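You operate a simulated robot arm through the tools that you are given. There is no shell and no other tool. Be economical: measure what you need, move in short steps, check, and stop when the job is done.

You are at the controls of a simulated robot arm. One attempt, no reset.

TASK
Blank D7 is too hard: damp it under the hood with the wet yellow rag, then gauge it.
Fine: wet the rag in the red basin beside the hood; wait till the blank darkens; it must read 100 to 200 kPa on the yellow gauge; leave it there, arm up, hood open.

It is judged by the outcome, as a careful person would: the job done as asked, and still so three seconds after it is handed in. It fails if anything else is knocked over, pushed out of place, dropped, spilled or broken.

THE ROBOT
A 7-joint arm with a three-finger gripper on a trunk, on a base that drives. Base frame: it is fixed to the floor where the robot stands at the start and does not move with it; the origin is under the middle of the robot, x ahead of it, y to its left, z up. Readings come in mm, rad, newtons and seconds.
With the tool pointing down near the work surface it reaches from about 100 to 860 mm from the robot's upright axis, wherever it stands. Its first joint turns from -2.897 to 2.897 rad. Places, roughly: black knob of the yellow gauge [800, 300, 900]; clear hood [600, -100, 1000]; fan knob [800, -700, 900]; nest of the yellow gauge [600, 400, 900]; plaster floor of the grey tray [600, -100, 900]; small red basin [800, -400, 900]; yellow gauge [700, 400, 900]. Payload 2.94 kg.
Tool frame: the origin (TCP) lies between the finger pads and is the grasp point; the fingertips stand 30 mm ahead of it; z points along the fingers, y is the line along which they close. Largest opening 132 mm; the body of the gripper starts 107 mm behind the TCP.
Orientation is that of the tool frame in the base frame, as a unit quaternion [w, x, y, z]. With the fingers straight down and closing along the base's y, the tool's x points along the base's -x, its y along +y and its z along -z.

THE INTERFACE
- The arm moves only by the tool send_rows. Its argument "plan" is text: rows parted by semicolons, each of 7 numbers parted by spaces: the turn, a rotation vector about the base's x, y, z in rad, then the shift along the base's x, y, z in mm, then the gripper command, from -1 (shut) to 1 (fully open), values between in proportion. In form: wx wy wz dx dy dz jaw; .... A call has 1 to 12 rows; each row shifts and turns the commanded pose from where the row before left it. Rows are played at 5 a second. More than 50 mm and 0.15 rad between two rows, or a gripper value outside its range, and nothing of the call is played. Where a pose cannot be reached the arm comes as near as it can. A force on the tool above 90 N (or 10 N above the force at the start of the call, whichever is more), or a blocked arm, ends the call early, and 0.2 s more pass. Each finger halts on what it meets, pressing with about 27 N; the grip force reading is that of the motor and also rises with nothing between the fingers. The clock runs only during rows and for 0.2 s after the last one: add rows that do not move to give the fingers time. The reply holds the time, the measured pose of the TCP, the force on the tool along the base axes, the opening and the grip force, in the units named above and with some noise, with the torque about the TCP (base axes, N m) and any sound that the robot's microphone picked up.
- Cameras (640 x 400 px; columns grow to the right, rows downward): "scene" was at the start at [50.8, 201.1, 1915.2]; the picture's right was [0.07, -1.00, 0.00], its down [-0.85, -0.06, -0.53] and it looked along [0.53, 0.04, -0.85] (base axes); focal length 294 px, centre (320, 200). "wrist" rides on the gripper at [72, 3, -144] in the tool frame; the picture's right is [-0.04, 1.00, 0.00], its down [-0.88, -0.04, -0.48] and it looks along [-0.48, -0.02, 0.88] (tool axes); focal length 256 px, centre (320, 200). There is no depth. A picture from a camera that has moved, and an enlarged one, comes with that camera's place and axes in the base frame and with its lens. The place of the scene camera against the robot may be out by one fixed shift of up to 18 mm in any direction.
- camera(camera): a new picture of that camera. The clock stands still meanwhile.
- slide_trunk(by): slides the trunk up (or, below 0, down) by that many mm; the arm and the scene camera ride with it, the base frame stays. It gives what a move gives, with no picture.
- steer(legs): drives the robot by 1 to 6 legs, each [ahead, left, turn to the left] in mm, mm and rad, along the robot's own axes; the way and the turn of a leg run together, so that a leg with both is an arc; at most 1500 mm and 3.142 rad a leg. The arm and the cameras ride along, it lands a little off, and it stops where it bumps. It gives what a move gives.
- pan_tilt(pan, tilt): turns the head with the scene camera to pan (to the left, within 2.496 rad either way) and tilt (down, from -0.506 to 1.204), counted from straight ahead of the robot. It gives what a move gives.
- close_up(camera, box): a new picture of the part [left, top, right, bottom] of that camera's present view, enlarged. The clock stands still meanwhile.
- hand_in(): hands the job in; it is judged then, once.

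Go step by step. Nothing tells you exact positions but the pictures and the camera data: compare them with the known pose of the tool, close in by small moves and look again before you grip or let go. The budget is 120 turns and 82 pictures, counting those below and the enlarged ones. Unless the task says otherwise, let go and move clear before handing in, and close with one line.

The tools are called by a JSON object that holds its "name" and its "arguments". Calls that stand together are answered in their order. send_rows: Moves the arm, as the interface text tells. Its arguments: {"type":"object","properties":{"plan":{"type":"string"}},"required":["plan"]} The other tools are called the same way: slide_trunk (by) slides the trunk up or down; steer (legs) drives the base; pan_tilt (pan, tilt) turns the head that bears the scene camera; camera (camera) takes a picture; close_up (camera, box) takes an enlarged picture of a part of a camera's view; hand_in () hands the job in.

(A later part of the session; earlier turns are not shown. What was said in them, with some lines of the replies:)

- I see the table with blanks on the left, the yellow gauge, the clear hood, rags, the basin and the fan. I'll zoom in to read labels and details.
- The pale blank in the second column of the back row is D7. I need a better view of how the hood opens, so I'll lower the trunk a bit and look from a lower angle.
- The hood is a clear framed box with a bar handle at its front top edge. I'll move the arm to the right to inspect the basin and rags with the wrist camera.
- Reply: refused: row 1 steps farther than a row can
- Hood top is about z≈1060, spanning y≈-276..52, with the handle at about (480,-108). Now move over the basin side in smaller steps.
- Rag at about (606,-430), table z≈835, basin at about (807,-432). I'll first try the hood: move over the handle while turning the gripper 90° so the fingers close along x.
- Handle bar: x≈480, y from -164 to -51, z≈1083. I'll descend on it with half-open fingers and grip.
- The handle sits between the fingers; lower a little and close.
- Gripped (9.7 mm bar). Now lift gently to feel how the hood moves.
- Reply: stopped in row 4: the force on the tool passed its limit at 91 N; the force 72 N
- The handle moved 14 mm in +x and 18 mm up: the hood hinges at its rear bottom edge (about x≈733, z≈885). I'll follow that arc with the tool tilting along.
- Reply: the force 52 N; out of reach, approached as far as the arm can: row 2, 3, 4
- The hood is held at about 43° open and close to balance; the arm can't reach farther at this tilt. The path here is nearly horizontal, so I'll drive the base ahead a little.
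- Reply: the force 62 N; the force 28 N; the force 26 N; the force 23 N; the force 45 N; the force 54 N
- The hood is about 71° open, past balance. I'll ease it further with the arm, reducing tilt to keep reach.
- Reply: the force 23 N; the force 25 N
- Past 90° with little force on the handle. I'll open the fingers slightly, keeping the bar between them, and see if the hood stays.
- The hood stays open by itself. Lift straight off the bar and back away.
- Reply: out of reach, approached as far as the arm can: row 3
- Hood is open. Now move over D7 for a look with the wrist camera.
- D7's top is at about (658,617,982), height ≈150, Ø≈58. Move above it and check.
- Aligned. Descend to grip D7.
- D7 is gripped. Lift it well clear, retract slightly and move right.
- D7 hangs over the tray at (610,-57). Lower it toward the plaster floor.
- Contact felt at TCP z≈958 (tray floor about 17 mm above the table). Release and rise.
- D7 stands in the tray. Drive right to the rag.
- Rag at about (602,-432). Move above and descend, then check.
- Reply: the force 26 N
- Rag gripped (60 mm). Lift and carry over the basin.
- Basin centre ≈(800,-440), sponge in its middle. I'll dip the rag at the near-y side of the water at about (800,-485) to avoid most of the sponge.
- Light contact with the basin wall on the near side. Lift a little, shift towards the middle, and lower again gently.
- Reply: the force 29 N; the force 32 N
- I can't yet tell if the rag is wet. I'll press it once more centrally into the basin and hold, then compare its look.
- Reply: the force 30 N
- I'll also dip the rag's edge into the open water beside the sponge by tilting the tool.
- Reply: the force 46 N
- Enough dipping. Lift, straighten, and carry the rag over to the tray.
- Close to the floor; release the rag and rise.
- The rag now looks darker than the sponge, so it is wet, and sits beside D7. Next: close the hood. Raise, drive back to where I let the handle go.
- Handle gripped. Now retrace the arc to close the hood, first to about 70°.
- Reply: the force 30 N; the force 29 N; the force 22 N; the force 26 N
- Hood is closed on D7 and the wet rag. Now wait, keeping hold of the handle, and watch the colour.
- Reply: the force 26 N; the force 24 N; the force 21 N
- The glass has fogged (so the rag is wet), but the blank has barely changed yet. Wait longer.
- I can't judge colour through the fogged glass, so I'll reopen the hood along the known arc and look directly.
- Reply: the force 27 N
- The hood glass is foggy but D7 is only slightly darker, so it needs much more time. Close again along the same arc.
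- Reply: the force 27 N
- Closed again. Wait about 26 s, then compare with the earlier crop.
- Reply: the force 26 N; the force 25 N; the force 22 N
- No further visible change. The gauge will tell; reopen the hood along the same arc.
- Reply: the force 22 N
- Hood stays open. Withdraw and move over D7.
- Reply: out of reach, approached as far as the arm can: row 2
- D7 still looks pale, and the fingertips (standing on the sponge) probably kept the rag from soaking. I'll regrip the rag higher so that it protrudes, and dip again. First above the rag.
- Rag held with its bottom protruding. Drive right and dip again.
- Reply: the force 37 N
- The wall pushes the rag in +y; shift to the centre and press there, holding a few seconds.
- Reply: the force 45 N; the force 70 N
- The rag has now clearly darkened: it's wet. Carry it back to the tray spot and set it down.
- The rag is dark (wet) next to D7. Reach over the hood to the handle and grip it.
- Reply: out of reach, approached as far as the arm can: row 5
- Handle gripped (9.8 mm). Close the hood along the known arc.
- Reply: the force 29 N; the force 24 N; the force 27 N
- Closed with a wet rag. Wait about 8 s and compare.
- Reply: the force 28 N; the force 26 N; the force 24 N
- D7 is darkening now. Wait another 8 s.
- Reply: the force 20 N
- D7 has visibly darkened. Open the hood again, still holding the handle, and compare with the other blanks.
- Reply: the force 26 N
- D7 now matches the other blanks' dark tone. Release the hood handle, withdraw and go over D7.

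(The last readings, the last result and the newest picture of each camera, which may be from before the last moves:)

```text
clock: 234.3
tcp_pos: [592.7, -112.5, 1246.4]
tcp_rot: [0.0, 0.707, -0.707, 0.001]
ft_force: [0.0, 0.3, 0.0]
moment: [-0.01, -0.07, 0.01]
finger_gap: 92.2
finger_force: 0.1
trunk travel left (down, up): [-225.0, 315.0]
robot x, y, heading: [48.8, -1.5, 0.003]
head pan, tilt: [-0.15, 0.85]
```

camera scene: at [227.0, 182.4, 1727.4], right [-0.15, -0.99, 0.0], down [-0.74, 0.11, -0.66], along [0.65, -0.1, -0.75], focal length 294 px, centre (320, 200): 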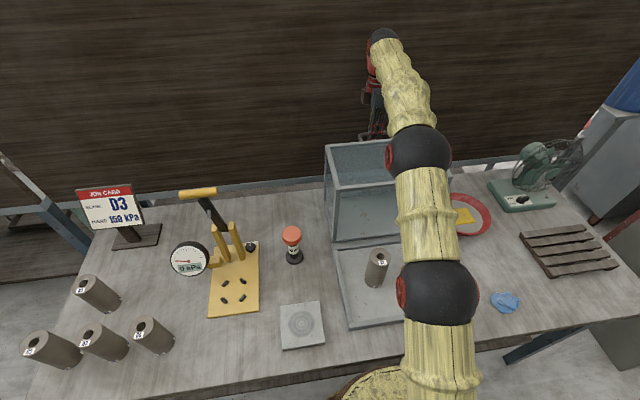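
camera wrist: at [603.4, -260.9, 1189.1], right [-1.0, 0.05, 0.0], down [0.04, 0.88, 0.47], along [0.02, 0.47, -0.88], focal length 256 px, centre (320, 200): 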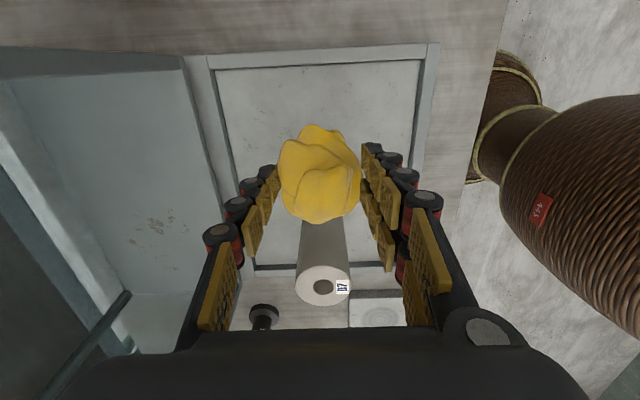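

{"name": "send_rows", "arguments": {"plan": "0 0 0 8 27 0 0.4;0 0 0 8 27 0 0.4;0 0 0 0 0 -48 0.4;0 0 0 0 0 -48 0.4;0 0 0 0 0 -48 0.4;0 0 0 0 0 -48 0.4;0 0 0 0 0 -45 0.4;0 0 0 0 0 -30 0.4;0 0 0 0 0 -20 0.4;0 0 0 0 0 0 0.4"}}

{"name": "send_rows", "arguments": {"plan": "0 0 0 0 0 0 -1;0 0 0 0 0 0 -1;0 0 0 0 0 0 -1;0 0 0 0 0 0 -1;0 0 0 0 0 0 -1"}}

```text
clock: 236.5
tcp_pos: [610.2, -56.6, 958.5]
tcp_rot: [0.0, -0.706, 0.708, -0.002]
ft_force: [-0.4, 0.4, 0.5]
moment: [-0.01, 0.0, -0.02]
finger_gap: 92.5
finger_force: 0.1
trunk travel left (down, up): [-225.0, 315.0]
robot x, y, heading: [46.2, -3.6, -0.003]
head pan, tilt: [-0.15, 0.85]
```

```text
clock: 237.7
tcp_pos: [610.8, -56.7, 959.7]
tcp_rot: [0.0, -0.707, 0.707, -0.001]
ft_force: [-3.0, 0.6, 1.0]
moment: [0.13, 0.13, 0.06]
finger_gap: 58.9
finger_force: 26.8
trunk travel left (down, up): [-225.0, 315.0]
robot x, y, heading: [43.6, -0.9, 0.005]
head pan, tilt: [-0.15, 0.85]
```

D7 gripped. Lift it and drive left to the gauge nest at about (637,379).

{"name": "send_rows", "arguments": {"plan": "0 0 0 0 0 25 -1;0 0 0 0 0 45 -1;0 0 0 0 0 48 -1;0 0 0 0 0 48 -1;0 0 0 0 0 34 -1;0 0 0 0 0 0 -1"}}

{"name": "steer", "arguments": {"legs": [[0, 435, 0]]}}

```text
clock: 239.1
tcp_pos: [610.1, -58.0, 1159.3]
tcp_rot: [0.001, 0.707, -0.707, 0.001]
ft_force: [-0.1, 0.5, -5.6]
moment: [0.0, 0.0, -0.01]
finger_gap: 58.8
finger_force: 27.1
trunk travel left (down, up): [-225.0, 315.0]
robot x, y, heading: [47.9, -5.1, 0.002]
head pan, tilt: [-0.15, 0.85]
```

```text
clock: 241.8
tcp_pos: [609.7, 388.3, 1158.5]
tcp_rot: [-0.001, 0.711, -0.703, 0.001]
ft_force: [-0.1, 0.7, -5.2]
moment: [-0.04, -0.02, -0.02]
finger_gap: 58.9
finger_force: 27.0
trunk travel left (down, up): [-225.0, 315.0]
robot x, y, heading: [45.0, 438.3, 0.016]
head pan, tilt: [-0.15, 0.85]
```

{"name": "send_rows", "arguments": {"plan": "0 0 0 20 -7 0 -1;0 0 0 7 -2.3 0 -1;0 0 0 0 0 -45 -1;0 0 0 0 0 -45 -1;0 0 0 0 0 -40 -1;0 0 0 0 0 0 -1"}}

{"name": "camera", "arguments": {"camera": "wrist"}}

```text
clock: 243.2
tcp_pos: [635.3, 379.5, 1028.0]
tcp_rot: [0.001, 0.711, -0.703, 0.001]
ft_force: [0.2, 0.7, -5.1]
moment: [-0.06, 0.0, 0.0]
finger_gap: 58.8
finger_force: 27.1
trunk travel left (down, up): [-225.0, 315.0]
robot x, y, heading: [42.6, 438.2, 0.014]
head pan, tilt: [-0.15, 0.85]
```

```text
6 pictures are left
camera wrist: at [632.7, 308.0, 1170.7], right [-1.0, 0.03, 0.0], down [0.03, 0.88, 0.47], along [0.02, 0.47, -0.88], focal length 256 px, centre (320, 200)
```

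wrist: 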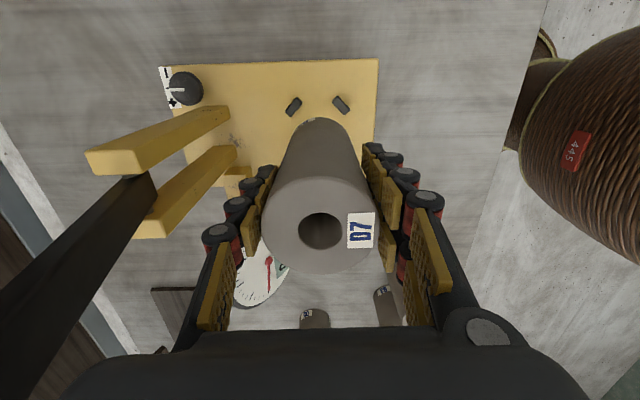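

The nest's two near pegs show the centre at about (639,379). Correct x by +3.5 and lower.

{"name": "send_rows", "arguments": {"plan": "0 0 0 3.5 -1 -25 -1;0 0 0 0 0 -20 -1;0 0 0 0 0 -6 -1;0 0 0 0 0 0 -1"}}

{"name": "send_rows", "arguments": {"plan": "0 0 0 0 0 -5 -1;0 0 0 0 0 0 -1"}}

{"name": "send_rows", "arguments": {"plan": "0 0 0 0 0 -5 -1;0 0 0 0 0 0 -1"}}

```text
clock: 244.2
tcp_pos: [637.3, 378.8, 975.6]
tcp_rot: [0.0, 0.712, -0.702, 0.001]
ft_force: [0.3, -0.3, -5.4]
moment: [-0.03, 0.0, 0.0]
finger_gap: 59.0
finger_force: 26.7
trunk travel left (down, up): [-225.0, 315.0]
robot x, y, heading: [48.0, 435.5, 0.012]
head pan, tilt: [-0.15, 0.85]
```

```text
clock: 244.8
tcp_pos: [638.8, 379.0, 970.7]
tcp_rot: [0.0, 0.711, -0.704, 0.001]
ft_force: [0.2, 0.6, -6.1]
moment: [0.01, 0.01, 0.03]
finger_gap: 59.0
finger_force: 27.0
trunk travel left (down, up): [-225.0, 315.0]
robot x, y, heading: [42.2, 438.3, 0.015]
head pan, tilt: [-0.15, 0.85]
```

```text
clock: 245.4
tcp_pos: [638.3, 379.2, 966.1]
tcp_rot: [0.001, 0.712, -0.703, 0.001]
ft_force: [-0.5, -0.7, -6.0]
moment: [-0.03, 0.04, -0.02]
finger_gap: 58.8
finger_force: 27.3
trunk travel left (down, up): [-225.0, 315.0]
robot x, y, heading: [43.7, 438.1, 0.017]
head pan, tilt: [-0.15, 0.85]
```

{"name": "send_rows", "arguments": {"plan": "0 0 0 0 0 -4 -1;0 0 0 0 0 0 -1"}}

{"name": "send_rows", "arguments": {"plan": "0 0 0 0 0 -3 -1;0 0 0 0 0 0 -1"}}

{"name": "send_rows", "arguments": {"plan": "0 0 0 0 0 -2 -1;0 0 0 0 0 0 -1"}}

```text
clock: 246.0
tcp_pos: [637.8, 379.4, 962.5]
tcp_rot: [-0.001, 0.711, -0.703, 0.002]
ft_force: [-0.1, -0.2, -5.4]
moment: [0.0, 0.0, 0.02]
finger_gap: 58.8
finger_force: 27.5
trunk travel left (down, up): [-225.0, 315.0]
robot x, y, heading: [43.9, 436.6, 0.015]
head pan, tilt: [-0.15, 0.85]
```

```text
clock: 246.6
tcp_pos: [639.3, 378.3, 959.0]
tcp_rot: [0.0, 0.711, -0.703, 0.0]
ft_force: [1.0, 0.1, -5.9]
moment: [0.01, 0.0, -0.01]
finger_gap: 58.8
finger_force: 27.1
trunk travel left (down, up): [-225.0, 315.0]
robot x, y, heading: [46.6, 437.3, 0.016]
head pan, tilt: [-0.15, 0.85]
```

```text
clock: 247.2
tcp_pos: [638.7, 378.2, 957.2]
tcp_rot: [0.0, 0.711, -0.703, 0.002]
ft_force: [-0.1, -0.3, -6.1]
moment: [-0.02, -0.01, 0.01]
finger_gap: 58.7
finger_force: 26.5
trunk travel left (down, up): [-225.0, 315.0]
robot x, y, heading: [44.6, 439.2, 0.015]
head pan, tilt: [-0.15, 0.85]
```

{"name": "send_rows", "arguments": {"plan": "0 0 0 0 0 -2 -1;0 0 0 0 0 0 -1"}}

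{"name": "send_rows", "arguments": {"plan": "0 0 0 0 0 -2 -1;0 0 0 0 0 0 -1"}}

{"name": "send_rows", "arguments": {"plan": "0 0 0 0 0 -2 -1;0 0 0 0 0 0 -1"}}

```text
clock: 247.8
tcp_pos: [638.2, 378.7, 955.5]
tcp_rot: [0.0, 0.712, -0.702, 0.002]
ft_force: [0.4, -0.2, -4.7]
moment: [0.0, 0.01, -0.01]
finger_gap: 58.9
finger_force: 26.4
trunk travel left (down, up): [-225.0, 315.0]
robot x, y, heading: [47.2, 438.8, 0.012]
head pan, tilt: [-0.15, 0.85]
```

```text
clock: 248.4
tcp_pos: [639.5, 377.4, 954.0]
tcp_rot: [0.0, 0.712, -0.703, 0.002]
ft_force: [-0.1, 0.9, -6.0]
moment: [-0.01, 0.0, 0.03]
finger_gap: 58.7
finger_force: 26.7
trunk travel left (down, up): [-225.0, 315.0]
robot x, y, heading: [43.7, 436.9, 0.019]
head pan, tilt: [-0.15, 0.85]
```

```text
clock: 249.0
tcp_pos: [638.3, 378.0, 952.7]
tcp_rot: [-0.001, 0.712, -0.702, 0.002]
ft_force: [-1.0, -0.8, 2.5]
moment: [-0.08, 0.34, 0.0]
finger_gap: 58.8
finger_force: 27.0
trunk travel left (down, up): [-225.0, 315.0]
robot x, y, heading: [43.0, 439.0, 0.02]
head pan, tilt: [-0.15, 0.85]
```

Contact at the plate: D7 sits in the nest. Release and rise, then look at the gauge lever.

{"name": "send_rows", "arguments": {"plan": "0 0 0 0 0 0 0;0 0 0 0 0 0 0.3;0 0 0 0 0 0 0.3;0 0 0 0 0 35 0.3;0 0 0 0 0 45 0.3;0 0 0 0 0 48 0.3;0 0 0 -30 -30 25 0.3;0 0 0 -30 -35 10 0.3;0 0 0 -30 -35 0 0.3;0 0 0 -20 -40 0 0"}}

{"name": "close_up", "arguments": {"camera": "scene", "box": [240, 60, 500, 270]}}

```text
clock: 251.2
tcp_pos: [528.2, 235.0, 1116.8]
tcp_rot: [0.0, 0.711, -0.703, 0.001]
ft_force: [-0.5, -1.0, 0.0]
moment: [-0.01, -0.05, 0.03]
finger_gap: 65.7
finger_force: 0.0
trunk travel left (down, up): [-225.0, 315.0]
robot x, y, heading: [39.7, 437.7, 0.012]
head pan, tilt: [-0.15, 0.85]
```

```text
1.90 times, centred on (370, 165) of scene
camera zoom: at [101.1, 622.8, 1727.4], right [-0.14, -0.99, 0.0], down [-0.74, 0.1, -0.66], along [0.65, -0.09, -0.75], focal length 561 px, centre (225, 267)
```

zoom: 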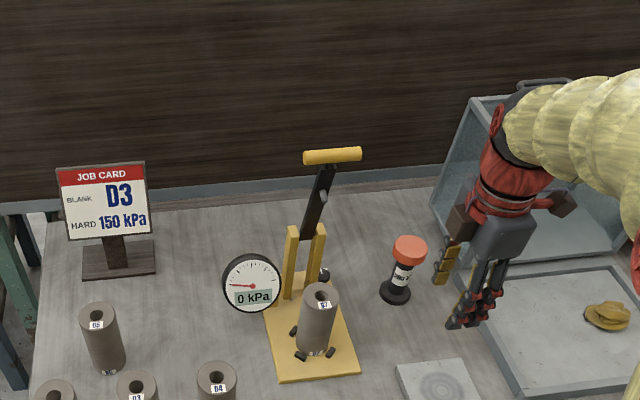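

D7 stands in the nest. The lever pivots near (752,380,1015) with its T-bar around (722,380,1220). Rise and go above the T-bar's near half to check.

{"name": "send_rows", "arguments": {"plan": "0 0 0 0 0 48 0;0 0 0 0 0 48 0;0 0 0 0 0 48 -0.1;0 0 0 10 20 40 -0.1;0 0 0 40 28 0 -0.1;0 0 0 40 28 0 -0.1;0 0 0 40 28 0 -0.1;0 0 0 40 14 0 -0.1;0 0 0 20 0 0 -0.1;0 0 0 0 0 0 -0.1"}}

{"name": "camera", "arguments": {"camera": "wrist"}}

```text
clock: 253.4
tcp_pos: [719.6, 354.9, 1300.3]
tcp_rot: [-0.001, 0.711, -0.703, 0.002]
ft_force: [-0.9, 0.0, -0.2]
moment: [0.01, -0.01, -0.02]
finger_gap: 59.3
finger_force: 0.0
trunk travel left (down, up): [-225.0, 315.0]
robot x, y, heading: [47.1, 443.9, 0.015]
head pan, tilt: [-0.15, 0.85]
```

```text
4 pictures are left
camera wrist: at [718.1, 284.3, 1443.1], right [-1.0, 0.03, 0.0], down [0.03, 0.88, 0.47], along [0.02, 0.47, -0.88], focal length 256 px, centre (320, 200)
```

wrist: 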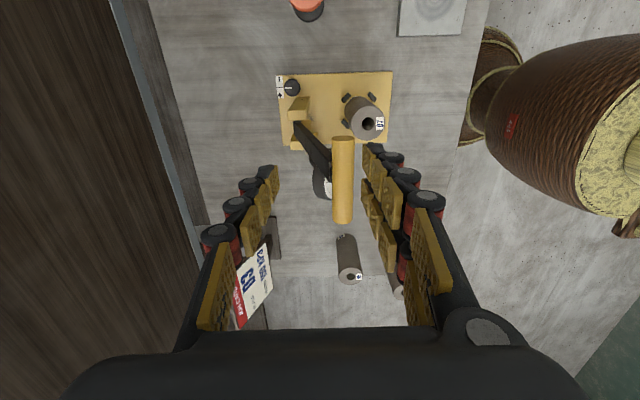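

T-bar is at about (701,380,1231). Lower onto its near half and grip.

{"name": "send_rows", "arguments": {"plan": "0 0 0 -18 -2 0 -0.1;0 0 0 0 0 -34 -0.1;0 0 0 0 0 -30 -0.1;0 0 0 0 0 0 -1;0 0 0 0 0 0 -1;0 0 0 0 0 0 -1;0 0 0 0 0 0 -1"}}

```text
clock: 255.0
tcp_pos: [699.6, 353.3, 1236.5]
tcp_rot: [0.0, 0.711, -0.703, 0.001]
ft_force: [-7.5, 0.1, -4.6]
moment: [-0.05, 0.04, -0.32]
finger_gap: 18.6
finger_force: 26.0
trunk travel left (down, up): [-225.0, 315.0]
robot x, y, heading: [45.0, 440.1, 0.015]
head pan, tilt: [-0.15, 0.85]
```

Bar gripped. Pull it along its arc gently, checking forces.

{"name": "send_rows", "arguments": {"plan": "0 0 0 -15 0 -4 -1;0 0 0 -15 0 -5.5 -1;0 0 0 -14 0 -6 -1;0 0 0 -14 0 -7 -1;0 0 0 0 0 0 -1"}}

```text
clock: 256.2
tcp_pos: [642.3, 353.4, 1213.2]
tcp_rot: [0.001, 0.711, -0.703, 0.0]
ft_force: [1.6, -2.4, -4.9]
moment: [-0.17, 0.01, -0.41]
finger_gap: 18.5
finger_force: 43.7
trunk travel left (down, up): [-225.0, 315.0]
robot x, y, heading: [44.0, 435.7, 0.01]
head pan, tilt: [-0.15, 0.85]
```

Low forces; the arc fits. Continue down.

{"name": "send_rows", "arguments": {"plan": "0 0 0 -13 0 -8 -1;0 0 0 -13 0 -8.5 -1;0 0 0 -11.5 0 -10 -1;0 0 0 -11.5 0 -10.5 -1;0 0 0 -10.5 0 -11.5 -1;0 0 0 -10 0 -11.5 -1;0 0 0 -8.5 0 -13 -1;0 0 0 -8 0 -13 -1;0 0 0 0 0 0 -1"}}

```text
clock: 258.2
tcp_pos: [559.1, 353.2, 1124.5]
tcp_rot: [-0.001, 0.712, -0.703, 0.0]
ft_force: [29.6, -6.5, -13.4]
moment: [-0.13, -0.4, -0.47]
finger_gap: 18.6
finger_force: 43.4
trunk travel left (down, up): [-225.0, 315.0]
robot x, y, heading: [40.8, 440.1, 0.015]
head pan, tilt: [-0.15, 0.85]
```

{"name": "send_rows", "arguments": {"plan": "0 0 0 -2 0 -13 -1;0 0 0 -4 0 -13 -1;0 0 0 -4 0 -13 -1;0 0 0 0 0 0 -1"}}

```text
clock: 259.2
tcp_pos: [544.2, 354.7, 1086.3]
tcp_rot: [0.0, 0.711, -0.703, 0.0]
ft_force: [-1.8, -9.9, -1.4]
moment: [-0.38, 0.02, -0.42]
finger_gap: 18.8
finger_force: 43.8
trunk travel left (down, up): [-225.0, 315.0]
robot x, y, heading: [44.9, 437.7, 0.014]
head pan, tilt: [-0.15, 0.85]
```

{"name": "send_rows", "arguments": {"plan": "0 0 0 -3 0 -10 -1;0 0 0 -3 0 -10 -1;0 0 0 0 0 0 -1"}}

{"name": "send_rows", "arguments": {"plan": "0 0 0 -2 0 -8 -1;0 0 0 0 0 0 -1"}}

```text
clock: 260.0
tcp_pos: [539.8, 353.3, 1067.6]
tcp_rot: [-0.001, 0.711, -0.703, 0.001]
ft_force: [0.8, -8.7, -1.0]
moment: [-0.11, -0.12, -0.41]
finger_gap: 18.7
finger_force: 44.4
trunk travel left (down, up): [-225.0, 315.0]
robot x, y, heading: [45.6, 441.6, 0.014]
head pan, tilt: [-0.15, 0.85]
```

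```text
clock: 260.6
tcp_pos: [539.4, 353.6, 1059.0]
tcp_rot: [-0.001, 0.712, -0.703, 0.001]
ft_force: [2.0, -8.5, 0.0]
moment: [-0.21, -0.16, -0.37]
finger_gap: 18.5
finger_force: 43.9
trunk travel left (down, up): [-225.0, 315.0]
robot x, y, heading: [41.9, 440.4, 0.012]
head pan, tilt: [-0.15, 0.85]
```

{"name": "send_rows", "arguments": {"plan": "0 0 0 -1.5 0 -8 -1;0 0 0 0 0 0 -1"}}

{"name": "send_rows", "arguments": {"plan": "0 0 0 -1 0 -8 -1;0 0 0 0 0 0 -1"}}

{"name": "send_rows", "arguments": {"plan": "0 0 0 -0.5 0 -6 -1;0 0 0 0 0 0 -1"}}

```text
clock: 261.2
tcp_pos: [538.9, 354.0, 1051.3]
tcp_rot: [-0.001, 0.711, -0.703, 0.001]
ft_force: [7.5, -11.9, -0.7]
moment: [-0.22, -0.23, -0.44]
finger_gap: 18.5
finger_force: 44.1
trunk travel left (down, up): [-225.0, 315.0]
robot x, y, heading: [42.6, 439.1, 0.013]
head pan, tilt: [-0.15, 0.85]
```

```text
clock: 261.8
tcp_pos: [537.8, 353.5, 1043.6]
tcp_rot: [0.0, 0.712, -0.702, 0.001]
ft_force: [14.1, -7.8, -1.2]
moment: [0.19, -0.3, -0.47]
finger_gap: 18.8
finger_force: 43.8
trunk travel left (down, up): [-225.0, 315.0]
robot x, y, heading: [44.5, 440.2, 0.013]
head pan, tilt: [-0.15, 0.85]
```

```text
clock: 262.4
tcp_pos: [538.7, 353.6, 1038.0]
tcp_rot: [0.0, 0.711, -0.703, 0.001]
ft_force: [16.5, -3.2, -1.3]
moment: [0.17, -0.31, -0.47]
finger_gap: 18.7
finger_force: 43.9
trunk travel left (down, up): [-225.0, 315.0]
robot x, y, heading: [46.4, 440.7, 0.017]
head pan, tilt: [-0.15, 0.85]
```

{"name": "send_rows", "arguments": {"plan": "0 0 0 2 0 -6 -1;0 0 0 0 0 0 -1"}}

{"name": "send_rows", "arguments": {"plan": "0 0 0 0 0 -6 -1;0 0 0 0 0 0 -1"}}

{"name": "send_rows", "arguments": {"plan": "0 0 0 1 0 -6 -1;0 0 0 0 0 0 -1"}}

{"name": "close_up", "arguments": {"camera": "scene", "box": [290, 100, 450, 260]}}

```text
clock: 263.0
tcp_pos: [537.1, 353.9, 1030.2]
tcp_rot: [0.001, 0.711, -0.704, -0.001]
ft_force: [6.6, -7.0, -2.0]
moment: [-0.12, 0.01, -0.46]
finger_gap: 18.7
finger_force: 43.8
trunk travel left (down, up): [-225.0, 315.0]
robot x, y, heading: [46.6, 438.2, 0.015]
head pan, tilt: [-0.15, 0.85]
```

```text
clock: 263.6
tcp_pos: [536.8, 353.4, 1030.3]
tcp_rot: [-0.003, 0.711, -0.703, 0.003]
ft_force: [-2.1, -5.2, 32.6]
moment: [0.3, 0.03, -0.49]
finger_gap: 18.8
finger_force: 44.0
trunk travel left (down, up): [-225.0, 315.0]
robot x, y, heading: [45.2, 436.5, 0.013]
head pan, tilt: [-0.15, 0.85]
```

```text
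clock: 264.2
tcp_pos: [537.2, 354.3, 1018.4]
tcp_rot: [0.0, 0.711, -0.703, 0.001]
ft_force: [1.4, -0.5, 9.1]
moment: [-0.08, 0.0, -0.6]
finger_gap: 20.1
finger_force: 43.4
trunk travel left (down, up): [-225.0, 315.0]
robot x, y, heading: [45.7, 435.7, 0.018]
head pan, tilt: [-0.15, 0.85]
```

```text
2.50 times, centred on (370, 180) of scene
camera zoom: at [101.2, 623.3, 1727.1], right [-0.14, -0.99, 0.0], down [-0.74, 0.1, -0.66], along [0.65, -0.09, -0.75], focal length 736 px, centre (195, 250)
```

zoom: 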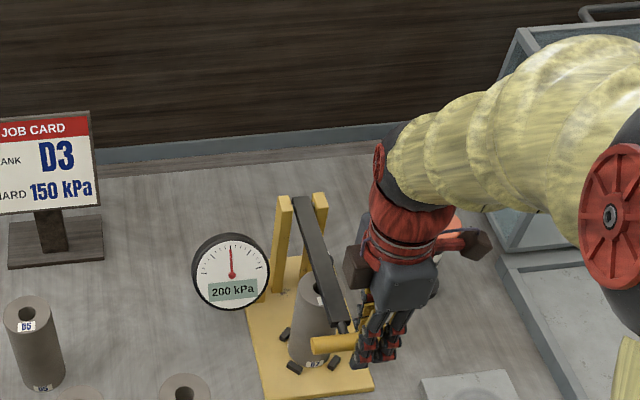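

The gauge shows 200 kPa, with the press perhaps incomplete. Press a touch more and read again.

{"name": "send_rows", "arguments": {"plan": "0 0 0 0 0 -3 -1;0 0 0 0 0 0 -1;0 0 0 0 0 0 -1;0 0 0 0 0 0 -1;0 0 0 0 0 0 -1;0 0 0 0 0 0 -1"}}

{"name": "close_up", "arguments": {"camera": "scene", "box": [330, 160, 430, 250]}}

```text
clock: 265.6
tcp_pos: [536.4, 355.5, 1016.4]
tcp_rot: [0.001, 0.711, -0.703, 0.001]
ft_force: [-5.4, 3.8, -2.8]
moment: [0.2, -0.03, -0.46]
finger_gap: 20.0
finger_force: 43.1
trunk travel left (down, up): [-225.0, 315.0]
robot x, y, heading: [40.5, 439.5, 0.011]
head pan, tilt: [-0.15, 0.85]
```

```text
4.44 times, centred on (380, 205) of scene
camera zoom: at [100.9, 623.5, 1727.3], right [-0.14, -0.99, 0.0], down [-0.74, 0.1, -0.66], along [0.65, -0.09, -0.75], focal length 1308 px, centre (53, 178)
```

zoom: 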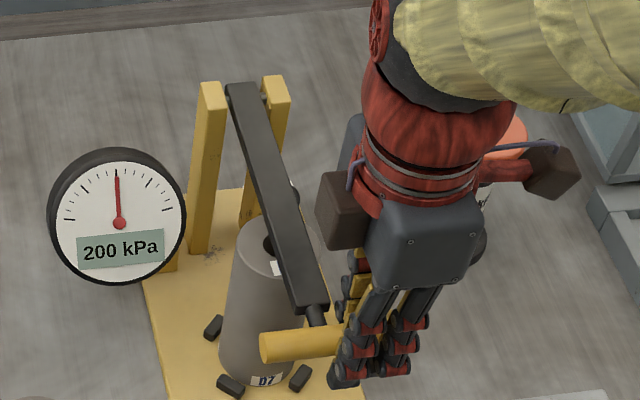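

It reads 200 kPa, right on the limit, and drying would push it over, so I'll damp it a little more. First raise the lever back up along its arc.

{"name": "send_rows", "arguments": {"plan": "0 0 0 0.5 0 15 -1;0 0 0 1 0 20 -1;0 0 0 2 0 17 -1;0 0 0 4.5 0 19 -1;0 0 0 7 0 19 -1;0 0 0 10 0 19 -1;0 0 0 7.5 0 13 -1;0 0 0 8 0 13 -1;0 0 0 10 0 11 -1;0 0 0 9.6 0 11 -1;0 0 0 11.4 0 10 -1;0 0 0 11.4 0 10 -1"}}

{"name": "send_rows", "arguments": {"plan": "0 0 0 12.8 0 9 -1;0 0 0 12.8 0 9 -1;0 0 0 13.5 0 7 -1;0 0 0 13.5 0 6.5 -1;0 0 0 14 0 5.5 -1;0 0 0 14 0 4 -1;0 0 0 8 0 1.5 -1;0 0 0 0 0 0 -1"}}

```text
clock: 268.2
tcp_pos: [623.3, 353.7, 1191.6]
tcp_rot: [0.001, 0.711, -0.703, 0.0]
ft_force: [17.4, 5.3, -24.1]
moment: [0.25, 0.22, -0.62]
finger_gap: 18.7
finger_force: 43.2
trunk travel left (down, up): [-225.0, 315.0]
robot x, y, heading: [43.6, 441.0, 0.016]
head pan, tilt: [-0.15, 0.85]
```

```text
clock: 270.0
tcp_pos: [701.3, 354.7, 1234.8]
tcp_rot: [0.003, 0.711, -0.703, -0.004]
ft_force: [-56.9, -1.3, -32.0]
moment: [-0.25, 0.01, -0.41]
finger_gap: 18.5
finger_force: 44.4
trunk travel left (down, up): [-225.0, 315.0]
robot x, y, heading: [43.1, 436.9, 0.014]
head pan, tilt: [-0.15, 0.85]
```

The lever is at its upper stop. Release it, rise, and go down on D7 to pick it up again.

{"name": "send_rows", "arguments": {"plan": "0 0 0 -9 0 0 -1;0 0 0 0 0 0 -0.3;0 0 0 0 0 0 -0.1;0 0 0 0 0 0 -0.1;0 0 0 0 0 35 -0.1;0 0 0 0 0 35 -0.1;0 0 0 -31 12 0 0.3;0 0 0 -31 13 0 0.3;0 0 0 0 0 0 0.3"}}

```text
clock: 272.0
tcp_pos: [639.9, 379.1, 1307.3]
tcp_rot: [0.0, 0.711, -0.703, 0.001]
ft_force: [-0.9, 1.0, -0.5]
moment: [-0.02, 0.0, 0.0]
finger_gap: 85.3
finger_force: 0.0
trunk travel left (down, up): [-225.0, 315.0]
robot x, y, heading: [44.4, 439.8, 0.013]
head pan, tilt: [-0.15, 0.85]
```

{"name": "send_rows", "arguments": {"plan": "0 0 0 -6 0 -45 0.3;0 0 0 0 0 -48 0.3;0 0 0 0 0 -48 0.3;0 0 0 0 0 -48 0.3;0 0 0 0 0 -48 0.3;0 0 0 0 0 -48 0.3;0 0 0 0 0 -40 0.3;0 0 0 5 0 -29 0.3;0 0 0 0 0 0 0.3"}}

{"name": "send_rows", "arguments": {"plan": "0 0 0 0 0 0 -1;0 0 0 0 0 0 -1;0 0 0 0 0 0 -1;0 0 0 0 0 0 -1;0 0 0 0 0 20 -1;0 0 0 -5 0 45 -1;0 0 0 0 0 48 -1;0 0 0 0 0 48 -1;0 0 0 -20 0 45 -1;0 0 0 0 0 0 -1"}}

{"name": "steer", "arguments": {"legs": [[0, -435, 0]]}}

```text
clock: 274.0
tcp_pos: [638.0, 381.9, 952.4]
tcp_rot: [0.0, 0.712, -0.703, 0.0]
ft_force: [0.4, -0.4, 0.1]
moment: [0.01, 0.0, -0.03]
finger_gap: 85.9
finger_force: 0.1
trunk travel left (down, up): [-225.0, 315.0]
robot x, y, heading: [43.1, 433.2, 0.012]
head pan, tilt: [-0.15, 0.85]
```

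```text
clock: 276.2
tcp_pos: [612.1, 375.7, 1156.5]
tcp_rot: [0.0, 0.711, -0.703, 0.0]
ft_force: [-0.1, -1.2, -4.9]
moment: [0.02, 0.0, 0.02]
finger_gap: 58.4
finger_force: 27.6
trunk travel left (down, up): [-225.0, 315.0]
robot x, y, heading: [41.5, 436.0, 0.017]
head pan, tilt: [-0.15, 0.85]
```

```text
clock: 278.8
tcp_pos: [620.2, -59.8, 1156.4]
tcp_rot: [0.0, 0.713, -0.702, 0.001]
ft_force: [-0.7, -0.2, -5.3]
moment: [0.02, 0.0, 0.01]
finger_gap: 58.7
finger_force: 27.6
trunk travel left (down, up): [-225.0, 315.0]
robot x, y, heading: [50.8, 0.1, 0.014]
head pan, tilt: [-0.15, 0.85]
```

Lower D7 into the tray, release, and rise.

{"name": "send_rows", "arguments": {"plan": "0 0 0 -10 0 -40 -1;0 0 0 0 0 -48 -1;0 0 0 0 0 -48 -1;0 0 0 0 0 -40 -1;0 0 0 0 0 -16 -1;0 0 0 0 0 -4 -1;0 0 0 0 0 0 -1"}}

{"name": "send_rows", "arguments": {"plan": "0 0 0 0 0 0 -0.3;0 0 0 0 0 0 0.3;0 0 0 0 0 0 0.3;0 0 0 0 0 35 0.3;0 0 0 0 0 48 0.3;0 0 0 0 0 48 0.3;0 0 0 0 0 48 0.3;0 0 0 0 -10 45 -0.4;0 0 0 0 -20 25 -0.4;0 0 0 0 -20 0 -0.4;0 0 -0.014 0 0 0 -0.4"}}

{"name": "steer", "arguments": {"legs": [[116, 0, -0.014]]}}

```text
clock: 280.4
tcp_pos: [610.5, -60.2, 961.2]
tcp_rot: [0.0, 0.713, -0.702, 0.001]
ft_force: [0.5, -0.2, -5.4]
moment: [0.04, 0.01, -0.01]
finger_gap: 58.8
finger_force: 27.6
trunk travel left (down, up): [-225.0, 315.0]
robot x, y, heading: [49.0, -0.1, 0.022]
head pan, tilt: [-0.15, 0.85]
```

```text
clock: 282.8
tcp_pos: [607.7, -110.7, 1210.1]
tcp_rot: [0.0, 0.708, -0.707, 0.001]
ft_force: [0.6, -0.2, -0.1]
moment: [-0.01, 0.0, 0.0]
finger_gap: 39.6
finger_force: 0.0
trunk travel left (down, up): [-225.0, 315.0]
robot x, y, heading: [54.3, -0.4, 0.013]
head pan, tilt: [-0.15, 0.85]
```

```text
clock: 284.1
tcp_pos: [724.4, -117.0, 1210.2]
tcp_rot: [-0.001, -0.702, 0.712, 0.0]
ft_force: [0.5, 0.1, -0.7]
moment: [0.01, 0.05, -0.02]
finger_gap: 39.4
finger_force: 0.1
trunk travel left (down, up): [-225.0, 315.0]
robot x, y, heading: [167.8, 1.3, 0.001]
head pan, tilt: [-0.15, 0.85]
```

Reach to the handle, descend and grip it.

{"name": "send_rows", "arguments": {"plan": "0 0 0.014 46 4 0 -0.4;0 0 0 48 4 0 -0.4;0 0 0 48 0 0 -0.4;0 0.05 0 46 0 0 -0.4;0 0.05 0 42 0 -8 -0.4;0 0.05 0 3 0 -14 -0.4;0 0 0 0 0 0 -0.4"}}

{"name": "send_rows", "arguments": {"plan": "0 0 0 0 0 -20 -0.4;0 0 0 0 0 -20 -0.4;0 0 0 0 0 -9 -0.4;0 0 0 0 0 0 -1;0 0 0 0 0 0 -1;0 0 0 0 0 0 -1;0 0 0 0 0 0 -1"}}

```text
clock: 285.7
tcp_pos: [958.5, -109.3, 1187.3]
tcp_rot: [0.054, 0.706, -0.704, -0.053]
ft_force: [0.7, 0.5, -1.2]
moment: [0.02, 0.11, 0.0]
finger_gap: 39.3
finger_force: 0.0
trunk travel left (down, up): [-225.0, 315.0]
robot x, y, heading: [168.9, 0.7, 0.003]
head pan, tilt: [-0.15, 0.85]
```

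```text
clock: 287.3
tcp_pos: [956.9, -108.7, 1139.6]
tcp_rot: [0.054, 0.705, -0.705, -0.052]
ft_force: [-4.1, 0.4, -2.4]
moment: [-0.02, -0.2, -0.56]
finger_gap: 10.5
finger_force: 32.8
trunk travel left (down, up): [-225.0, 315.0]
robot x, y, heading: [166.7, 0.1, 0.002]
head pan, tilt: [-0.15, 0.85]
```

Handle gripped. Close the hood and wait about 8 s.

{"name": "send_rows", "arguments": {"plan": "0 0.03 0 -10 0 9 -1;0 0.03 0 -10 0 8 -1;0 0.035 0 -11.5 0 7.5 -1;0 0.035 0 -11.5 0 7.5 -1;0 0.05 0 -18.5 0 10 -1;0 0.05 0 -18.5 0 9.5 -1;0 0.04 0 -16 0 9 -1;0 0.04 0 -16 0 7 -1;0 0 0 0 0 0 -1"}}

{"name": "send_rows", "arguments": {"plan": "0 0 0 -20 0 5 -1;0 0 0 -20 0 4 -1;0 0 0 -20 0 3 -1;0 0 0 -20 0 2 -1;0 0 0 -23 0 -0.5 -1;0 0 0 -23 0 -1.5 -1;0 0 0 -18.5 0 -2.5 -1;0 0 0 -19 0 -3 -1;0 -0.05 0 -25.5 0 -6 -1;0 -0.05 0 -25.5 0 -7 -1;0 -0.07 0 -28 0 -15 -1;0 0 0 0 0 0 -1"}}

{"name": "send_rows", "arguments": {"plan": "0 -0.032 0 -14.7 0 -7.5 -1;0 -0.032 0 -14.8 0 -8 -1;0 -0.03 0 -13.8 0 -9 -1;0 -0.032 0 -13.7 0 -10 -1;0 -0.03 0 -14.5 0 -10.5 -1;0 -0.033 0 -14.5 0 -10.5 -1;0 -0.04 0 -12.3 0 -11.5 -1;0 -0.035 0 -12.3 0 -12 -1;0 -0.03 0 -7 0 -10 -1;0 0 0 -6.5 0 -9 -1;0 0 0 0 0 -3 -1;0 0 0 0 0 0 -1"}}

{"name": "send_rows", "arguments": {"plan": "0 0 0 0 0 0 -1;0 0 0 0 0 0 -1;0 0 0 0 0 0 -1;0 0 0 0 0 0 -1;0 0 0 0 0 0 -1;0 0 0 0 0 0 -1;0 0 0 0 0 0 -1;0 0 0 0 0 0 -1;0 0 0 0 0 0 -1;0 0 0 0 0 0 -1;0 0 0 0 0 0 -1;0 0 0 0 0 0 -1"}}

{"name": "send_rows", "arguments": {"plan": "0 0 0 0 0 0 -1;0 0 0 0 0 0 -1;0 0 0 0 0 0 -1;0 0 0 0 0 0 -1;0 0 0 0 0 0 -1;0 0 0 0 0 0 -1;0 0 0 0 0 0 -1;0 0 0 0 0 0 -1;0 0 0 0 0 0 -1;0 0 0 0 0 0 -1;0 0 0 0 0 0 -1;0 0 0 0 0 0 -1"}}

{"name": "send_rows", "arguments": {"plan": "0 0 0 0 0 0 -1;0 0 0 0 0 0 -1;0 0 0 0 0 0 -1;0 0 0 0 0 0 -1;0 0 0 0 0 0 -1;0 0 0 0 0 0 -1;0 0 0 0 0 0 -1;0 0 0 0 0 0 -1;0 0 0 0 0 0 -1;0 0 0 0 0 0 -1"}}

```text
clock: 289.3
tcp_pos: [846.1, -109.8, 1206.7]
tcp_rot: [0.161, 0.689, -0.687, -0.161]
ft_force: [-5.6, 6.0, -28.3]
moment: [-0.22, 0.03, -0.41]
finger_gap: 10.5
finger_force: 36.5
trunk travel left (down, up): [-225.0, 315.0]
robot x, y, heading: [170.9, 0.4, 0.004]
head pan, tilt: [-0.15, 0.85]
```

```text
clock: 291.9
tcp_pos: [600.3, -109.8, 1185.3]
tcp_rot: [0.101, 0.701, -0.699, -0.1]
ft_force: [-12.5, -2.0, 25.2]
moment: [-0.65, -0.16, -0.14]
finger_gap: 10.2
finger_force: 36.1
trunk travel left (down, up): [-225.0, 315.0]
robot x, y, heading: [168.5, -1.8, 0.004]
head pan, tilt: [-0.15, 0.85]
```

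```text
clock: 294.5
tcp_pos: [478.4, -109.4, 1085.7]
tcp_rot: [-0.002, 0.708, -0.707, 0.004]
ft_force: [1.6, 1.2, 26.1]
moment: [-0.09, 0.02, -0.31]
finger_gap: 10.4
finger_force: 36.4
trunk travel left (down, up): [-225.0, 315.0]
robot x, y, heading: [172.1, 3.9, 0.001]
head pan, tilt: [-0.15, 0.85]
```

```text
clock: 297.1
tcp_pos: [477.9, -108.9, 1085.0]
tcp_rot: [-0.001, 0.707, -0.707, 0.002]
ft_force: [7.4, -0.3, 25.0]
moment: [-0.15, 0.09, -0.09]
finger_gap: 9.9
finger_force: 36.0
trunk travel left (down, up): [-225.0, 315.0]
robot x, y, heading: [167.9, -1.0, 0.001]
head pan, tilt: [-0.15, 0.85]
```

```text
clock: 299.7
tcp_pos: [478.8, -108.4, 1085.0]
tcp_rot: [-0.002, 0.708, -0.707, 0.002]
ft_force: [6.9, 0.0, 21.4]
moment: [-0.06, 0.07, -0.13]
finger_gap: 10.0
finger_force: 36.0
trunk travel left (down, up): [-225.0, 315.0]
robot x, y, heading: [165.8, -0.3, 0.004]
head pan, tilt: [-0.15, 0.85]
```

```text
clock: 301.9
tcp_pos: [478.1, -108.4, 1084.0]
tcp_rot: [-0.001, 0.708, -0.707, 0.002]
ft_force: [6.2, -0.2, 18.0]
moment: [-0.08, 0.08, -0.11]
finger_gap: 10.1
finger_force: 35.8
trunk travel left (down, up): [-225.0, 315.0]
robot x, y, heading: [167.3, 0.2, 0.007]
head pan, tilt: [-0.15, 0.85]
```

Now reopen the hood fully.

{"name": "send_rows", "arguments": {"plan": "0 0 0 6.5 0 11 -1;0 0.03 0 7 0 11 -1;0 0.035 0 12.3 0 12 -1;0 0.04 0 12.3 0 11.5 -1;0 0.033 0 14.5 0 10.5 -1;0 0.03 0 14.5 0 10.5 -1;0 0.032 0 13.7 0 10 -1;0 0.03 0 13.8 0 9 -1;0 0.032 0 14.8 0 8 -1;0 0.032 0 14.7 0 7.5 -1;0 0 0 0 0 0 -1"}}

{"name": "send_rows", "arguments": {"plan": "0 0.07 0 28 0 15 -1;0 0.05 0 25.5 0 7 -1;0 0.05 0 25.5 0 6 -1;0 0 0 19 0 3 -1;0 0 0 18.5 0 2.5 -1;0 0 0 23 0 1.5 -1;0 0 0 23 0 0.5 -1;0 0 0 20 0 -2 -1;0 0 0 20 0 -3 -1;0 0 0 20 0 -4 -1;0 0 0 20 0 -5 -1;0 0 0 0 0 0 -1"}}

{"name": "send_rows", "arguments": {"plan": "0 -0.04 0 16.5 0 -7.5 -1;0 -0.04 0 16.5 0 -9 -1;0 -0.05 0 18.5 0 -9.5 -1;0 -0.05 0 18.5 0 -10 -1;0 -0.035 0 11.5 0 -7.5 -1;0 -0.035 0 11.5 0 -7.5 -1;0 -0.03 0 10 0 -8 -1;0 -0.03 0 10 0 -8 -1;0 0 0 0 0 0 -0.6;0 0 0 0 0 0 -0.6"}}

{"name": "send_rows", "arguments": {"plan": "0 0 0 0 0 40 -0.6;0 0 0 0 0 35 -0.6;0 -0.075 0 -10 0 20 -0.6;0 -0.075 0 -40 0 10 -0.6;0 0 0 -48 0 0 0;0 0 0 -48 0 0 0;0 0 0 -48 0 0 0.4;0 0 0 -48 0 0 0.4"}}

{"name": "steer", "arguments": {"legs": [[-120, 0, 0]]}}

```text
clock: 304.3
tcp_pos: [603.2, -109.9, 1185.2]
tcp_rot: [0.102, 0.701, -0.699, -0.101]
ft_force: [-0.4, 4.1, 0.9]
moment: [-0.45, -0.03, -0.22]
finger_gap: 10.2
finger_force: 35.7
trunk travel left (down, up): [-225.0, 315.0]
robot x, y, heading: [169.2, 0.3, 0.003]
head pan, tilt: [-0.15, 0.85]
```

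```text
clock: 306.9
tcp_pos: [846.4, -108.3, 1206.7]
tcp_rot: [0.162, 0.689, -0.687, -0.161]
ft_force: [-5.6, 3.5, -23.2]
moment: [-0.25, 0.1, -0.48]
finger_gap: 10.4
finger_force: 36.8
trunk travel left (down, up): [-225.0, 315.0]
robot x, y, heading: [165.8, -1.1, 0.002]
head pan, tilt: [-0.15, 0.85]
```

```text
clock: 309.1
tcp_pos: [958.1, -110.0, 1139.4]
tcp_rot: [0.054, 0.705, -0.705, -0.054]
ft_force: [0.0, -0.6, 0.1]
moment: [0.02, 0.02, -0.01]
finger_gap: 26.4
finger_force: 0.1
trunk travel left (down, up): [-225.0, 315.0]
robot x, y, heading: [173.9, 1.5, 0.0]
head pan, tilt: [-0.15, 0.85]
```

```text
clock: 310.0
tcp_pos: [950.2, -111.4, 1186.3]
tcp_rot: [0.022, 0.708, -0.705, -0.027]
ft_force: [5.0, -0.1, 10.4]
moment: [0.09, -0.24, -0.05]
finger_gap: 29.3
finger_force: 1.3
trunk travel left (down, up): [-225.0, 315.0]
robot x, y, heading: [170.3, 0.7, 0.005]
head pan, tilt: [-0.15, 0.85]
stopped in row 4: the force on the tool passed its limit at 162 N (the readings are from after the stop); the commanded pose is now the measured one
```

```text
clock: 311.0
tcp_pos: [901.4, -112.1, 1200.7]
tcp_rot: [0.011, 0.709, -0.705, -0.013]
ft_force: [1.4, -0.3, -0.7]
moment: [-0.02, 0.1, 0.03]
finger_gap: 26.3
finger_force: 0.2
trunk travel left (down, up): [-225.0, 315.0]
robot x, y, heading: [113.6, 1.3, 0.007]
head pan, tilt: [-0.15, 0.85]
stopped in leg 1: the force on the tool passed its limit at 97 N (the readings are from after the stop); the commanded pose is now the measured one
```

The withdrawal snagged something. Look at the scene before going on.

{"name": "camera", "arguments": {"camera": "scene"}}

```text
1 pictures are left
camera scene: at [174.0, 184.6, 1727.2], right [-0.14, -0.99, 0.0], down [-0.74, 0.11, -0.66], along [0.65, -0.1, -0.75], focal length 294 px, centre (320, 200)
```

scene: 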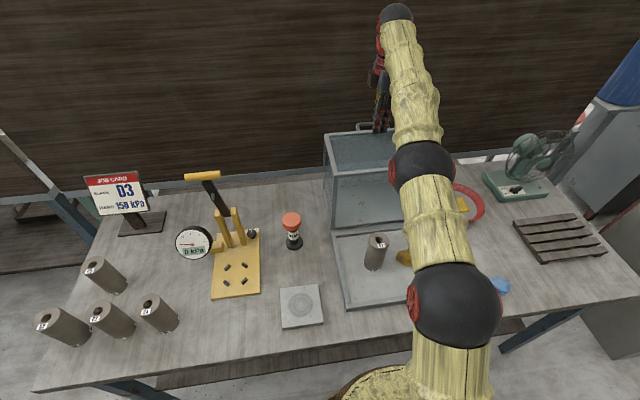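

Nothing is displaced; the bar is still between the fingers with the hood tipped slightly forward. Drive ahead to push it back, which also frees the fingers from above.

{"name": "steer", "arguments": {"legs": [[58, 0, -0.005]]}}

{"name": "send_rows", "arguments": {"plan": "0 0 0 0 0 0 -0.4;0 0 0 0 0 12 -0.4;0 0 0 -6 0 15 -0.4;0 0 0 -6 0 15 -0.4;0 0 0 0 0 0 -0.4"}}

```text
clock: 312.0
tcp_pos: [958.7, -116.3, 1201.3]
tcp_rot: [-0.011, -0.707, 0.707, 0.013]
ft_force: [-0.3, 0.4, -0.1]
moment: [0.0, 0.03, 0.0]
finger_gap: 26.2
finger_force: 0.1
trunk travel left (down, up): [-225.0, 315.0]
robot x, y, heading: [174.3, 0.4, -0.004]
head pan, tilt: [-0.15, 0.85]
```

```text
clock: 313.2
tcp_pos: [945.4, -114.0, 1243.1]
tcp_rot: [0.011, 0.707, -0.707, -0.011]
ft_force: [-0.8, 0.3, -0.4]
moment: [0.02, 0.01, 0.01]
finger_gap: 39.7
finger_force: 0.1
trunk travel left (down, up): [-225.0, 315.0]
robot x, y, heading: [171.9, -1.7, 0.001]
head pan, tilt: [-0.15, 0.85]
```

{"name": "send_rows", "arguments": {"plan": "0 -0.031 0 -40 0 0 0.1;0 0 0 -48 0 0 0.4;0 0 0 -48 0 0 0.4;0 0 0 -48 0 0 0.4;0 0 0 -48 4 0 0.4;0 0 0 0 0 0 0.4"}}

{"name": "steer", "arguments": {"legs": [[-120, 0, 0]]}}

```text
clock: 314.6
tcp_pos: [712.0, -111.0, 1244.0]
tcp_rot: [0.0, -0.707, 0.708, 0.002]
ft_force: [-0.7, -0.3, -0.1]
moment: [0.03, -0.02, 0.04]
finger_gap: 92.5
finger_force: 0.0
trunk travel left (down, up): [-225.0, 315.0]
robot x, y, heading: [168.1, -0.7, -0.004]
head pan, tilt: [-0.15, 0.85]
```

```text
clock: 315.8
tcp_pos: [592.1, -110.8, 1243.5]
tcp_rot: [0.0, 0.708, -0.706, 0.0]
ft_force: [-0.6, -0.7, 0.6]
moment: [-0.03, -0.06, -0.02]
finger_gap: 92.6
finger_force: 0.2
trunk travel left (down, up): [-225.0, 315.0]
robot x, y, heading: [58.6, -3.2, 0.003]
head pan, tilt: [-0.15, 0.85]
```

Pick up D7 again, lift and drive to the gauge.

{"name": "send_rows", "arguments": {"plan": "0 0 0 9 25 0 0.4;0 0 0 9.5 25.6 0 0.4;0 0 0 0 0 -48 0.4;0 0 0 0 0 -48 0.4;0 0 0 0 0 -48 0.4;0 0 0 0 0 -48 0.4;0 0 0 0 0 -45 0.4;0 0 0 0 0 -30 0.4;0 0 0 0 0 -17 0.4;0 0 0 0 0 0 0.4"}}

{"name": "send_rows", "arguments": {"plan": "0 0 0 0 0 0 -1;0 0 0 0 0 0 -1;0 0 0 0 0 0 -1;0 0 0 0 0 0 -1;0 0 0 0 0 20 -1;0 0 0 0 0 45 -1;0 0 0 0 0 48 -1;0 0 0 0 0 48 -1;0 0 0 0 0 40 -1;0 0 0 0 0 0 -1"}}

{"name": "steer", "arguments": {"legs": [[0, 435, -0.003]]}}

```text
clock: 318.0
tcp_pos: [611.5, -60.0, 958.4]
tcp_rot: [0.0, 0.708, -0.707, 0.0]
ft_force: [-0.6, 0.1, -0.6]
moment: [-0.02, -0.02, -0.03]
finger_gap: 92.5
finger_force: 0.2
trunk travel left (down, up): [-225.0, 315.0]
robot x, y, heading: [53.1, 2.3, 0.004]
head pan, tilt: [-0.15, 0.85]
```

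```text
clock: 320.2
tcp_pos: [613.4, -59.2, 1160.3]
tcp_rot: [0.001, 0.707, -0.707, -0.003]
ft_force: [0.6, 0.2, -6.1]
moment: [0.01, 0.0, 0.02]
finger_gap: 58.8
finger_force: 27.2
trunk travel left (down, up): [-225.0, 315.0]
robot x, y, heading: [49.8, -0.7, -0.001]
head pan, tilt: [-0.15, 0.85]
```

```text
clock: 322.9
tcp_pos: [611.6, 374.0, 1159.4]
tcp_rot: [-0.001, 0.709, -0.706, -0.001]
ft_force: [-0.3, 1.2, -6.0]
moment: [-0.01, -0.03, -0.01]
finger_gap: 58.9
finger_force: 27.4
trunk travel left (down, up): [-225.0, 315.0]
robot x, y, heading: [49.7, 432.8, 0.002]
head pan, tilt: [-0.15, 0.85]
```

{"name": "send_rows", "arguments": {"plan": "0 0 0 20 3 0 -1;0 0 0 7 1.5 -20 -1;0 0 0 0 0 -45 -1;0 0 0 0 0 -45 -1;0 0 0 0 0 -45 -1;0 0 0 0 0 -30 -1;0 0 0 0 0 -8 -1;0 0 0 0 0 0 -1"}}

{"name": "send_rows", "arguments": {"plan": "0 0 0 0 0 -6 -1;0 0 0 0 0 0 -1"}}

{"name": "send_rows", "arguments": {"plan": "0 0 0 0 0 -4 -1;0 0 0 0 0 -2 -1;0 0 0 0 0 0 -1"}}

```text
clock: 324.6
tcp_pos: [638.1, 381.0, 966.1]
tcp_rot: [-0.001, 0.709, -0.706, -0.001]
ft_force: [-0.3, 0.5, -6.0]
moment: [0.0, 0.0, 0.02]
finger_gap: 58.8
finger_force: 27.0
trunk travel left (down, up): [-225.0, 315.0]
robot x, y, heading: [51.8, 432.6, 0.005]
head pan, tilt: [-0.15, 0.85]
```

```text
clock: 325.2
tcp_pos: [637.5, 378.9, 961.0]
tcp_rot: [0.0, 0.709, -0.706, -0.002]
ft_force: [0.5, 0.4, -5.6]
moment: [0.01, 0.01, 0.0]
finger_gap: 58.8
finger_force: 27.0
trunk travel left (down, up): [-225.0, 315.0]
robot x, y, heading: [52.1, 427.6, 0.001]
head pan, tilt: [-0.15, 0.85]
```

```text
clock: 326.1
tcp_pos: [638.7, 380.1, 953.1]
tcp_rot: [0.0, 0.708, -0.706, -0.001]
ft_force: [0.0, 0.1, -5.4]
moment: [0.0, -0.05, -0.02]
finger_gap: 58.9
finger_force: 26.7
trunk travel left (down, up): [-225.0, 315.0]
robot x, y, heading: [49.5, 432.6, 0.002]
head pan, tilt: [-0.15, 0.85]
```

D7 is in the nest. Release, rise, and go grip the lever bar.

{"name": "send_rows", "arguments": {"plan": "0 0 0 0 0 -1.5 -1;0 0 0 0 0 0 0;0 0 0 0 0 0 0.3;0 0 0 0 0 0 0.3;0 0 0 0 0 35 0.3;0 0 0 -5 0 48 0.3;0 0 0 0 0 48 0.3;0 0 0 0 0 48 0.3;0 0 0 0 0 48 0.3;0 0 0 0 0 48 0.3;0 0 0 0 0 48 -0.1;0 0 0 0 0 27 -0.1"}}

{"name": "send_rows", "arguments": {"plan": "0 0 0 33 -13 0 -0.1;0 0 0 33 -13.5 0 -0.1;0 0 0 0 0 0 -0.1;0 0 0 0 0 -35 -0.1;0 0 0 0 0 -29 -0.1;0 0 0 0 0 0 -1;0 0 0 0 0 0 -1;0 0 0 0 0 0 -1;0 0 0 0 0 0 -1"}}

```text
clock: 328.6
tcp_pos: [631.3, 380.3, 1303.7]
tcp_rot: [0.0, 0.708, -0.706, -0.001]
ft_force: [-0.2, -1.4, 0.0]
moment: [-0.02, -0.01, -0.01]
finger_gap: 59.5
finger_force: 0.1
trunk travel left (down, up): [-225.0, 315.0]
robot x, y, heading: [52.1, 430.8, 0.005]
head pan, tilt: [-0.15, 0.85]
```

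```text
clock: 330.6
tcp_pos: [699.7, 352.7, 1240.4]
tcp_rot: [0.0, 0.708, -0.706, -0.001]
ft_force: [0.9, -0.2, -1.7]
moment: [-0.03, -0.07, -0.05]
finger_gap: 18.9
finger_force: 25.8
trunk travel left (down, up): [-225.0, 315.0]
robot x, y, heading: [48.0, 431.6, 0.006]
head pan, tilt: [-0.15, 0.85]
```

Bar gripped. Pull the lever down on D7 and read the dial.

{"name": "send_rows", "arguments": {"plan": "0 0 0 -14 0 -6.5 -1;0 0 0 -14 0 -7 -1;0 0 0 -13.5 0 -6.5 -1;0 0 0 -13.5 0 -7 -1;0 0 0 -13 0 -8 -1;0 0 0 -13 0 -8.5 -1;0 0 0 -11 0 -10 -1;0 0 0 -11 0 -10 -1;0 0 0 -10 0 -11 -1;0 0 0 -10 0 -11.5 -1;0 0 0 -7.5 0 -13 -1;0 0 0 -7.5 0 -13 -1"}}

{"name": "send_rows", "arguments": {"plan": "0 0 0 -9 0 -19 -1;0 0 0 -6 0 -19 -1;0 0 0 -4.5 0 -19 -1;0 0 0 -2 0 -17 -1;0 0 0 -0.5 0 -10 -1;0 0 0 0 0 -10 -1;0 0 0 0 0 -6 -1;0 0 0 0 0 -5 -1;0 0 0 0 0 -3 -1;0 0 0 0 0 0 -1;0 0 0 0 0 0 -1"}}

{"name": "send_rows", "arguments": {"plan": "0 0 0 0 0 0 -1;0 0 0 0 0 0 -1;0 0 0 0 0 0 -1;0 0 0 0 0 0 -1"}}

```text
clock: 333.2
tcp_pos: [562.4, 352.4, 1129.0]
tcp_rot: [0.0, 0.709, -0.705, -0.002]
ft_force: [4.3, 0.9, -2.5]
moment: [-0.08, -0.21, -0.08]
finger_gap: 18.3
finger_force: 43.1
trunk travel left (down, up): [-225.0, 315.0]
robot x, y, heading: [51.1, 435.6, 0.006]
head pan, tilt: [-0.15, 0.85]
```

```text
clock: 335.6
tcp_pos: [537.3, 353.4, 1018.2]
tcp_rot: [0.0, 0.708, -0.706, -0.002]
ft_force: [-17.0, -0.2, 13.6]
moment: [-0.19, 0.1, -0.19]
finger_gap: 20.2
finger_force: 43.6
trunk travel left (down, up): [-225.0, 315.0]
robot x, y, heading: [43.9, 430.4, 0.004]
head pan, tilt: [-0.15, 0.85]
```

```text
clock: 336.6
tcp_pos: [538.6, 353.5, 1019.7]
tcp_rot: [0.0, 0.708, -0.706, -0.001]
ft_force: [-22.5, -0.5, 8.5]
moment: [0.19, 0.05, -0.1]
finger_gap: 19.3
finger_force: 43.9
trunk travel left (down, up): [-225.0, 315.0]
robot x, y, heading: [50.5, 432.3, 0.005]
head pan, tilt: [-0.15, 0.85]
```

The lever is pressed as before; use the last picture for the reading.

{"name": "close_up", "arguments": {"camera": "scene", "box": [320, 155, 430, 250]}}

{"name": "send_rows", "arguments": {"plan": "0 0 0 0.5 0 15 -1;0 0 0 1 0 20 -1;0 0 0 2 0 17 -1;0 0 0 4.5 0 19 -1;0 0 0 7 0 19 -1;0 0 0 9 0 19 -1;0 0 0 7 0 13 -1;0 0 0 8 0 13 -1;0 0 0 10 0 11 -1;0 0 0 9.6 0 11 -1;0 0 0 11.4 0 10 -1;0 0 0 11.4 0 10 -1"}}

{"name": "send_rows", "arguments": {"plan": "0 0 0 12.8 0 9 -1;0 0 0 12.8 0 9 -1;0 0 0 13.5 0 7 -1;0 0 0 13.5 0 6.5 -1;0 0 0 14 0 5.5 -1;0 0 0 14 0 4 -1;0 0 0 0 0 0 -1"}}

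```text
4.21 times, centred on (375, 202) of scene
camera zoom: at [106.3, 617.9, 1727.5], right [-0.15, -0.99, 0.0], down [-0.74, 0.11, -0.66], along [0.65, -0.1, -0.75], focal length 1239 px, centre (88, 190)
```

zoom: 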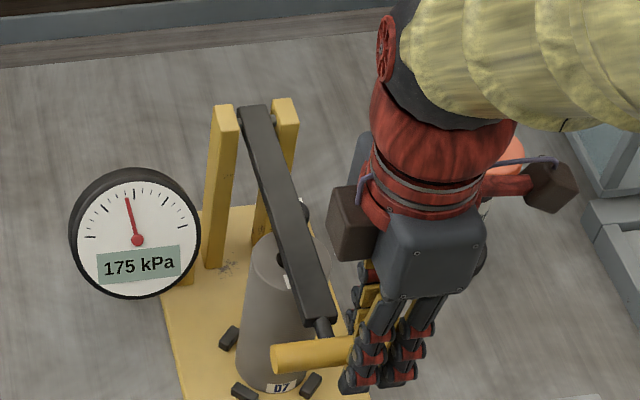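

```text
clock: 339.2
tcp_pos: [624.3, 352.6, 1192.9]
tcp_rot: [0.002, 0.709, -0.705, -0.002]
ft_force: [19.3, -0.8, -29.1]
moment: [-0.15, 0.32, -0.38]
finger_gap: 18.9
finger_force: 43.3
trunk travel left (down, up): [-225.0, 315.0]
robot x, y, heading: [47.6, 434.7, 0.004]
head pan, tilt: [-0.15, 0.85]
```

```text
clock: 340.9
tcp_pos: [700.1, 353.5, 1236.7]
tcp_rot: [0.001, 0.708, -0.706, -0.002]
ft_force: [-20.8, 2.5, -23.5]
moment: [-0.28, 0.12, -0.05]
finger_gap: 18.5
finger_force: 43.6
trunk travel left (down, up): [-225.0, 315.0]
robot x, y, heading: [50.1, 434.9, 0.004]
head pan, tilt: [-0.15, 0.85]
```

The gauge read 175 kPa and the lever is back at its upper stop. Release it, rise clear and move away.

{"name": "send_rows", "arguments": {"plan": "0 0 0 -3 0 0 -1;0 0 0 0 0 0 -0.3;0 0 0 0 0 0 -0.1;0 0 0 0 0 0 -0.1;0 0 0 0 0 30 -0.1;0 0 0 0 0 40 -0.1;0 0 0 -45 0 0 -0.1;0 0 0 -45 0 0 -0.1;0 0 0 0 0 0 -0.1"}}

```text
clock: 342.9
tcp_pos: [608.9, 354.2, 1307.0]
tcp_rot: [0.001, 0.708, -0.706, -0.002]
ft_force: [0.8, -0.1, -0.6]
moment: [-0.01, -0.03, 0.02]
finger_gap: 59.2
finger_force: 0.1
trunk travel left (down, up): [-225.0, 315.0]
robot x, y, heading: [47.7, 434.5, 0.0]
head pan, tilt: [-0.15, 0.85]
```

The arm is clear, D7 stands in the nest, the lever is up and the hood was left open. Handing in.

{"name": "hand_in", "arguments": {}}

```text
The job is handed in.
```

D7 was damped under the hood with the wet yellow rag and read 175 kPa on the yellow gauge; it is still in the nest, the gauge arm is up and the hood is open.
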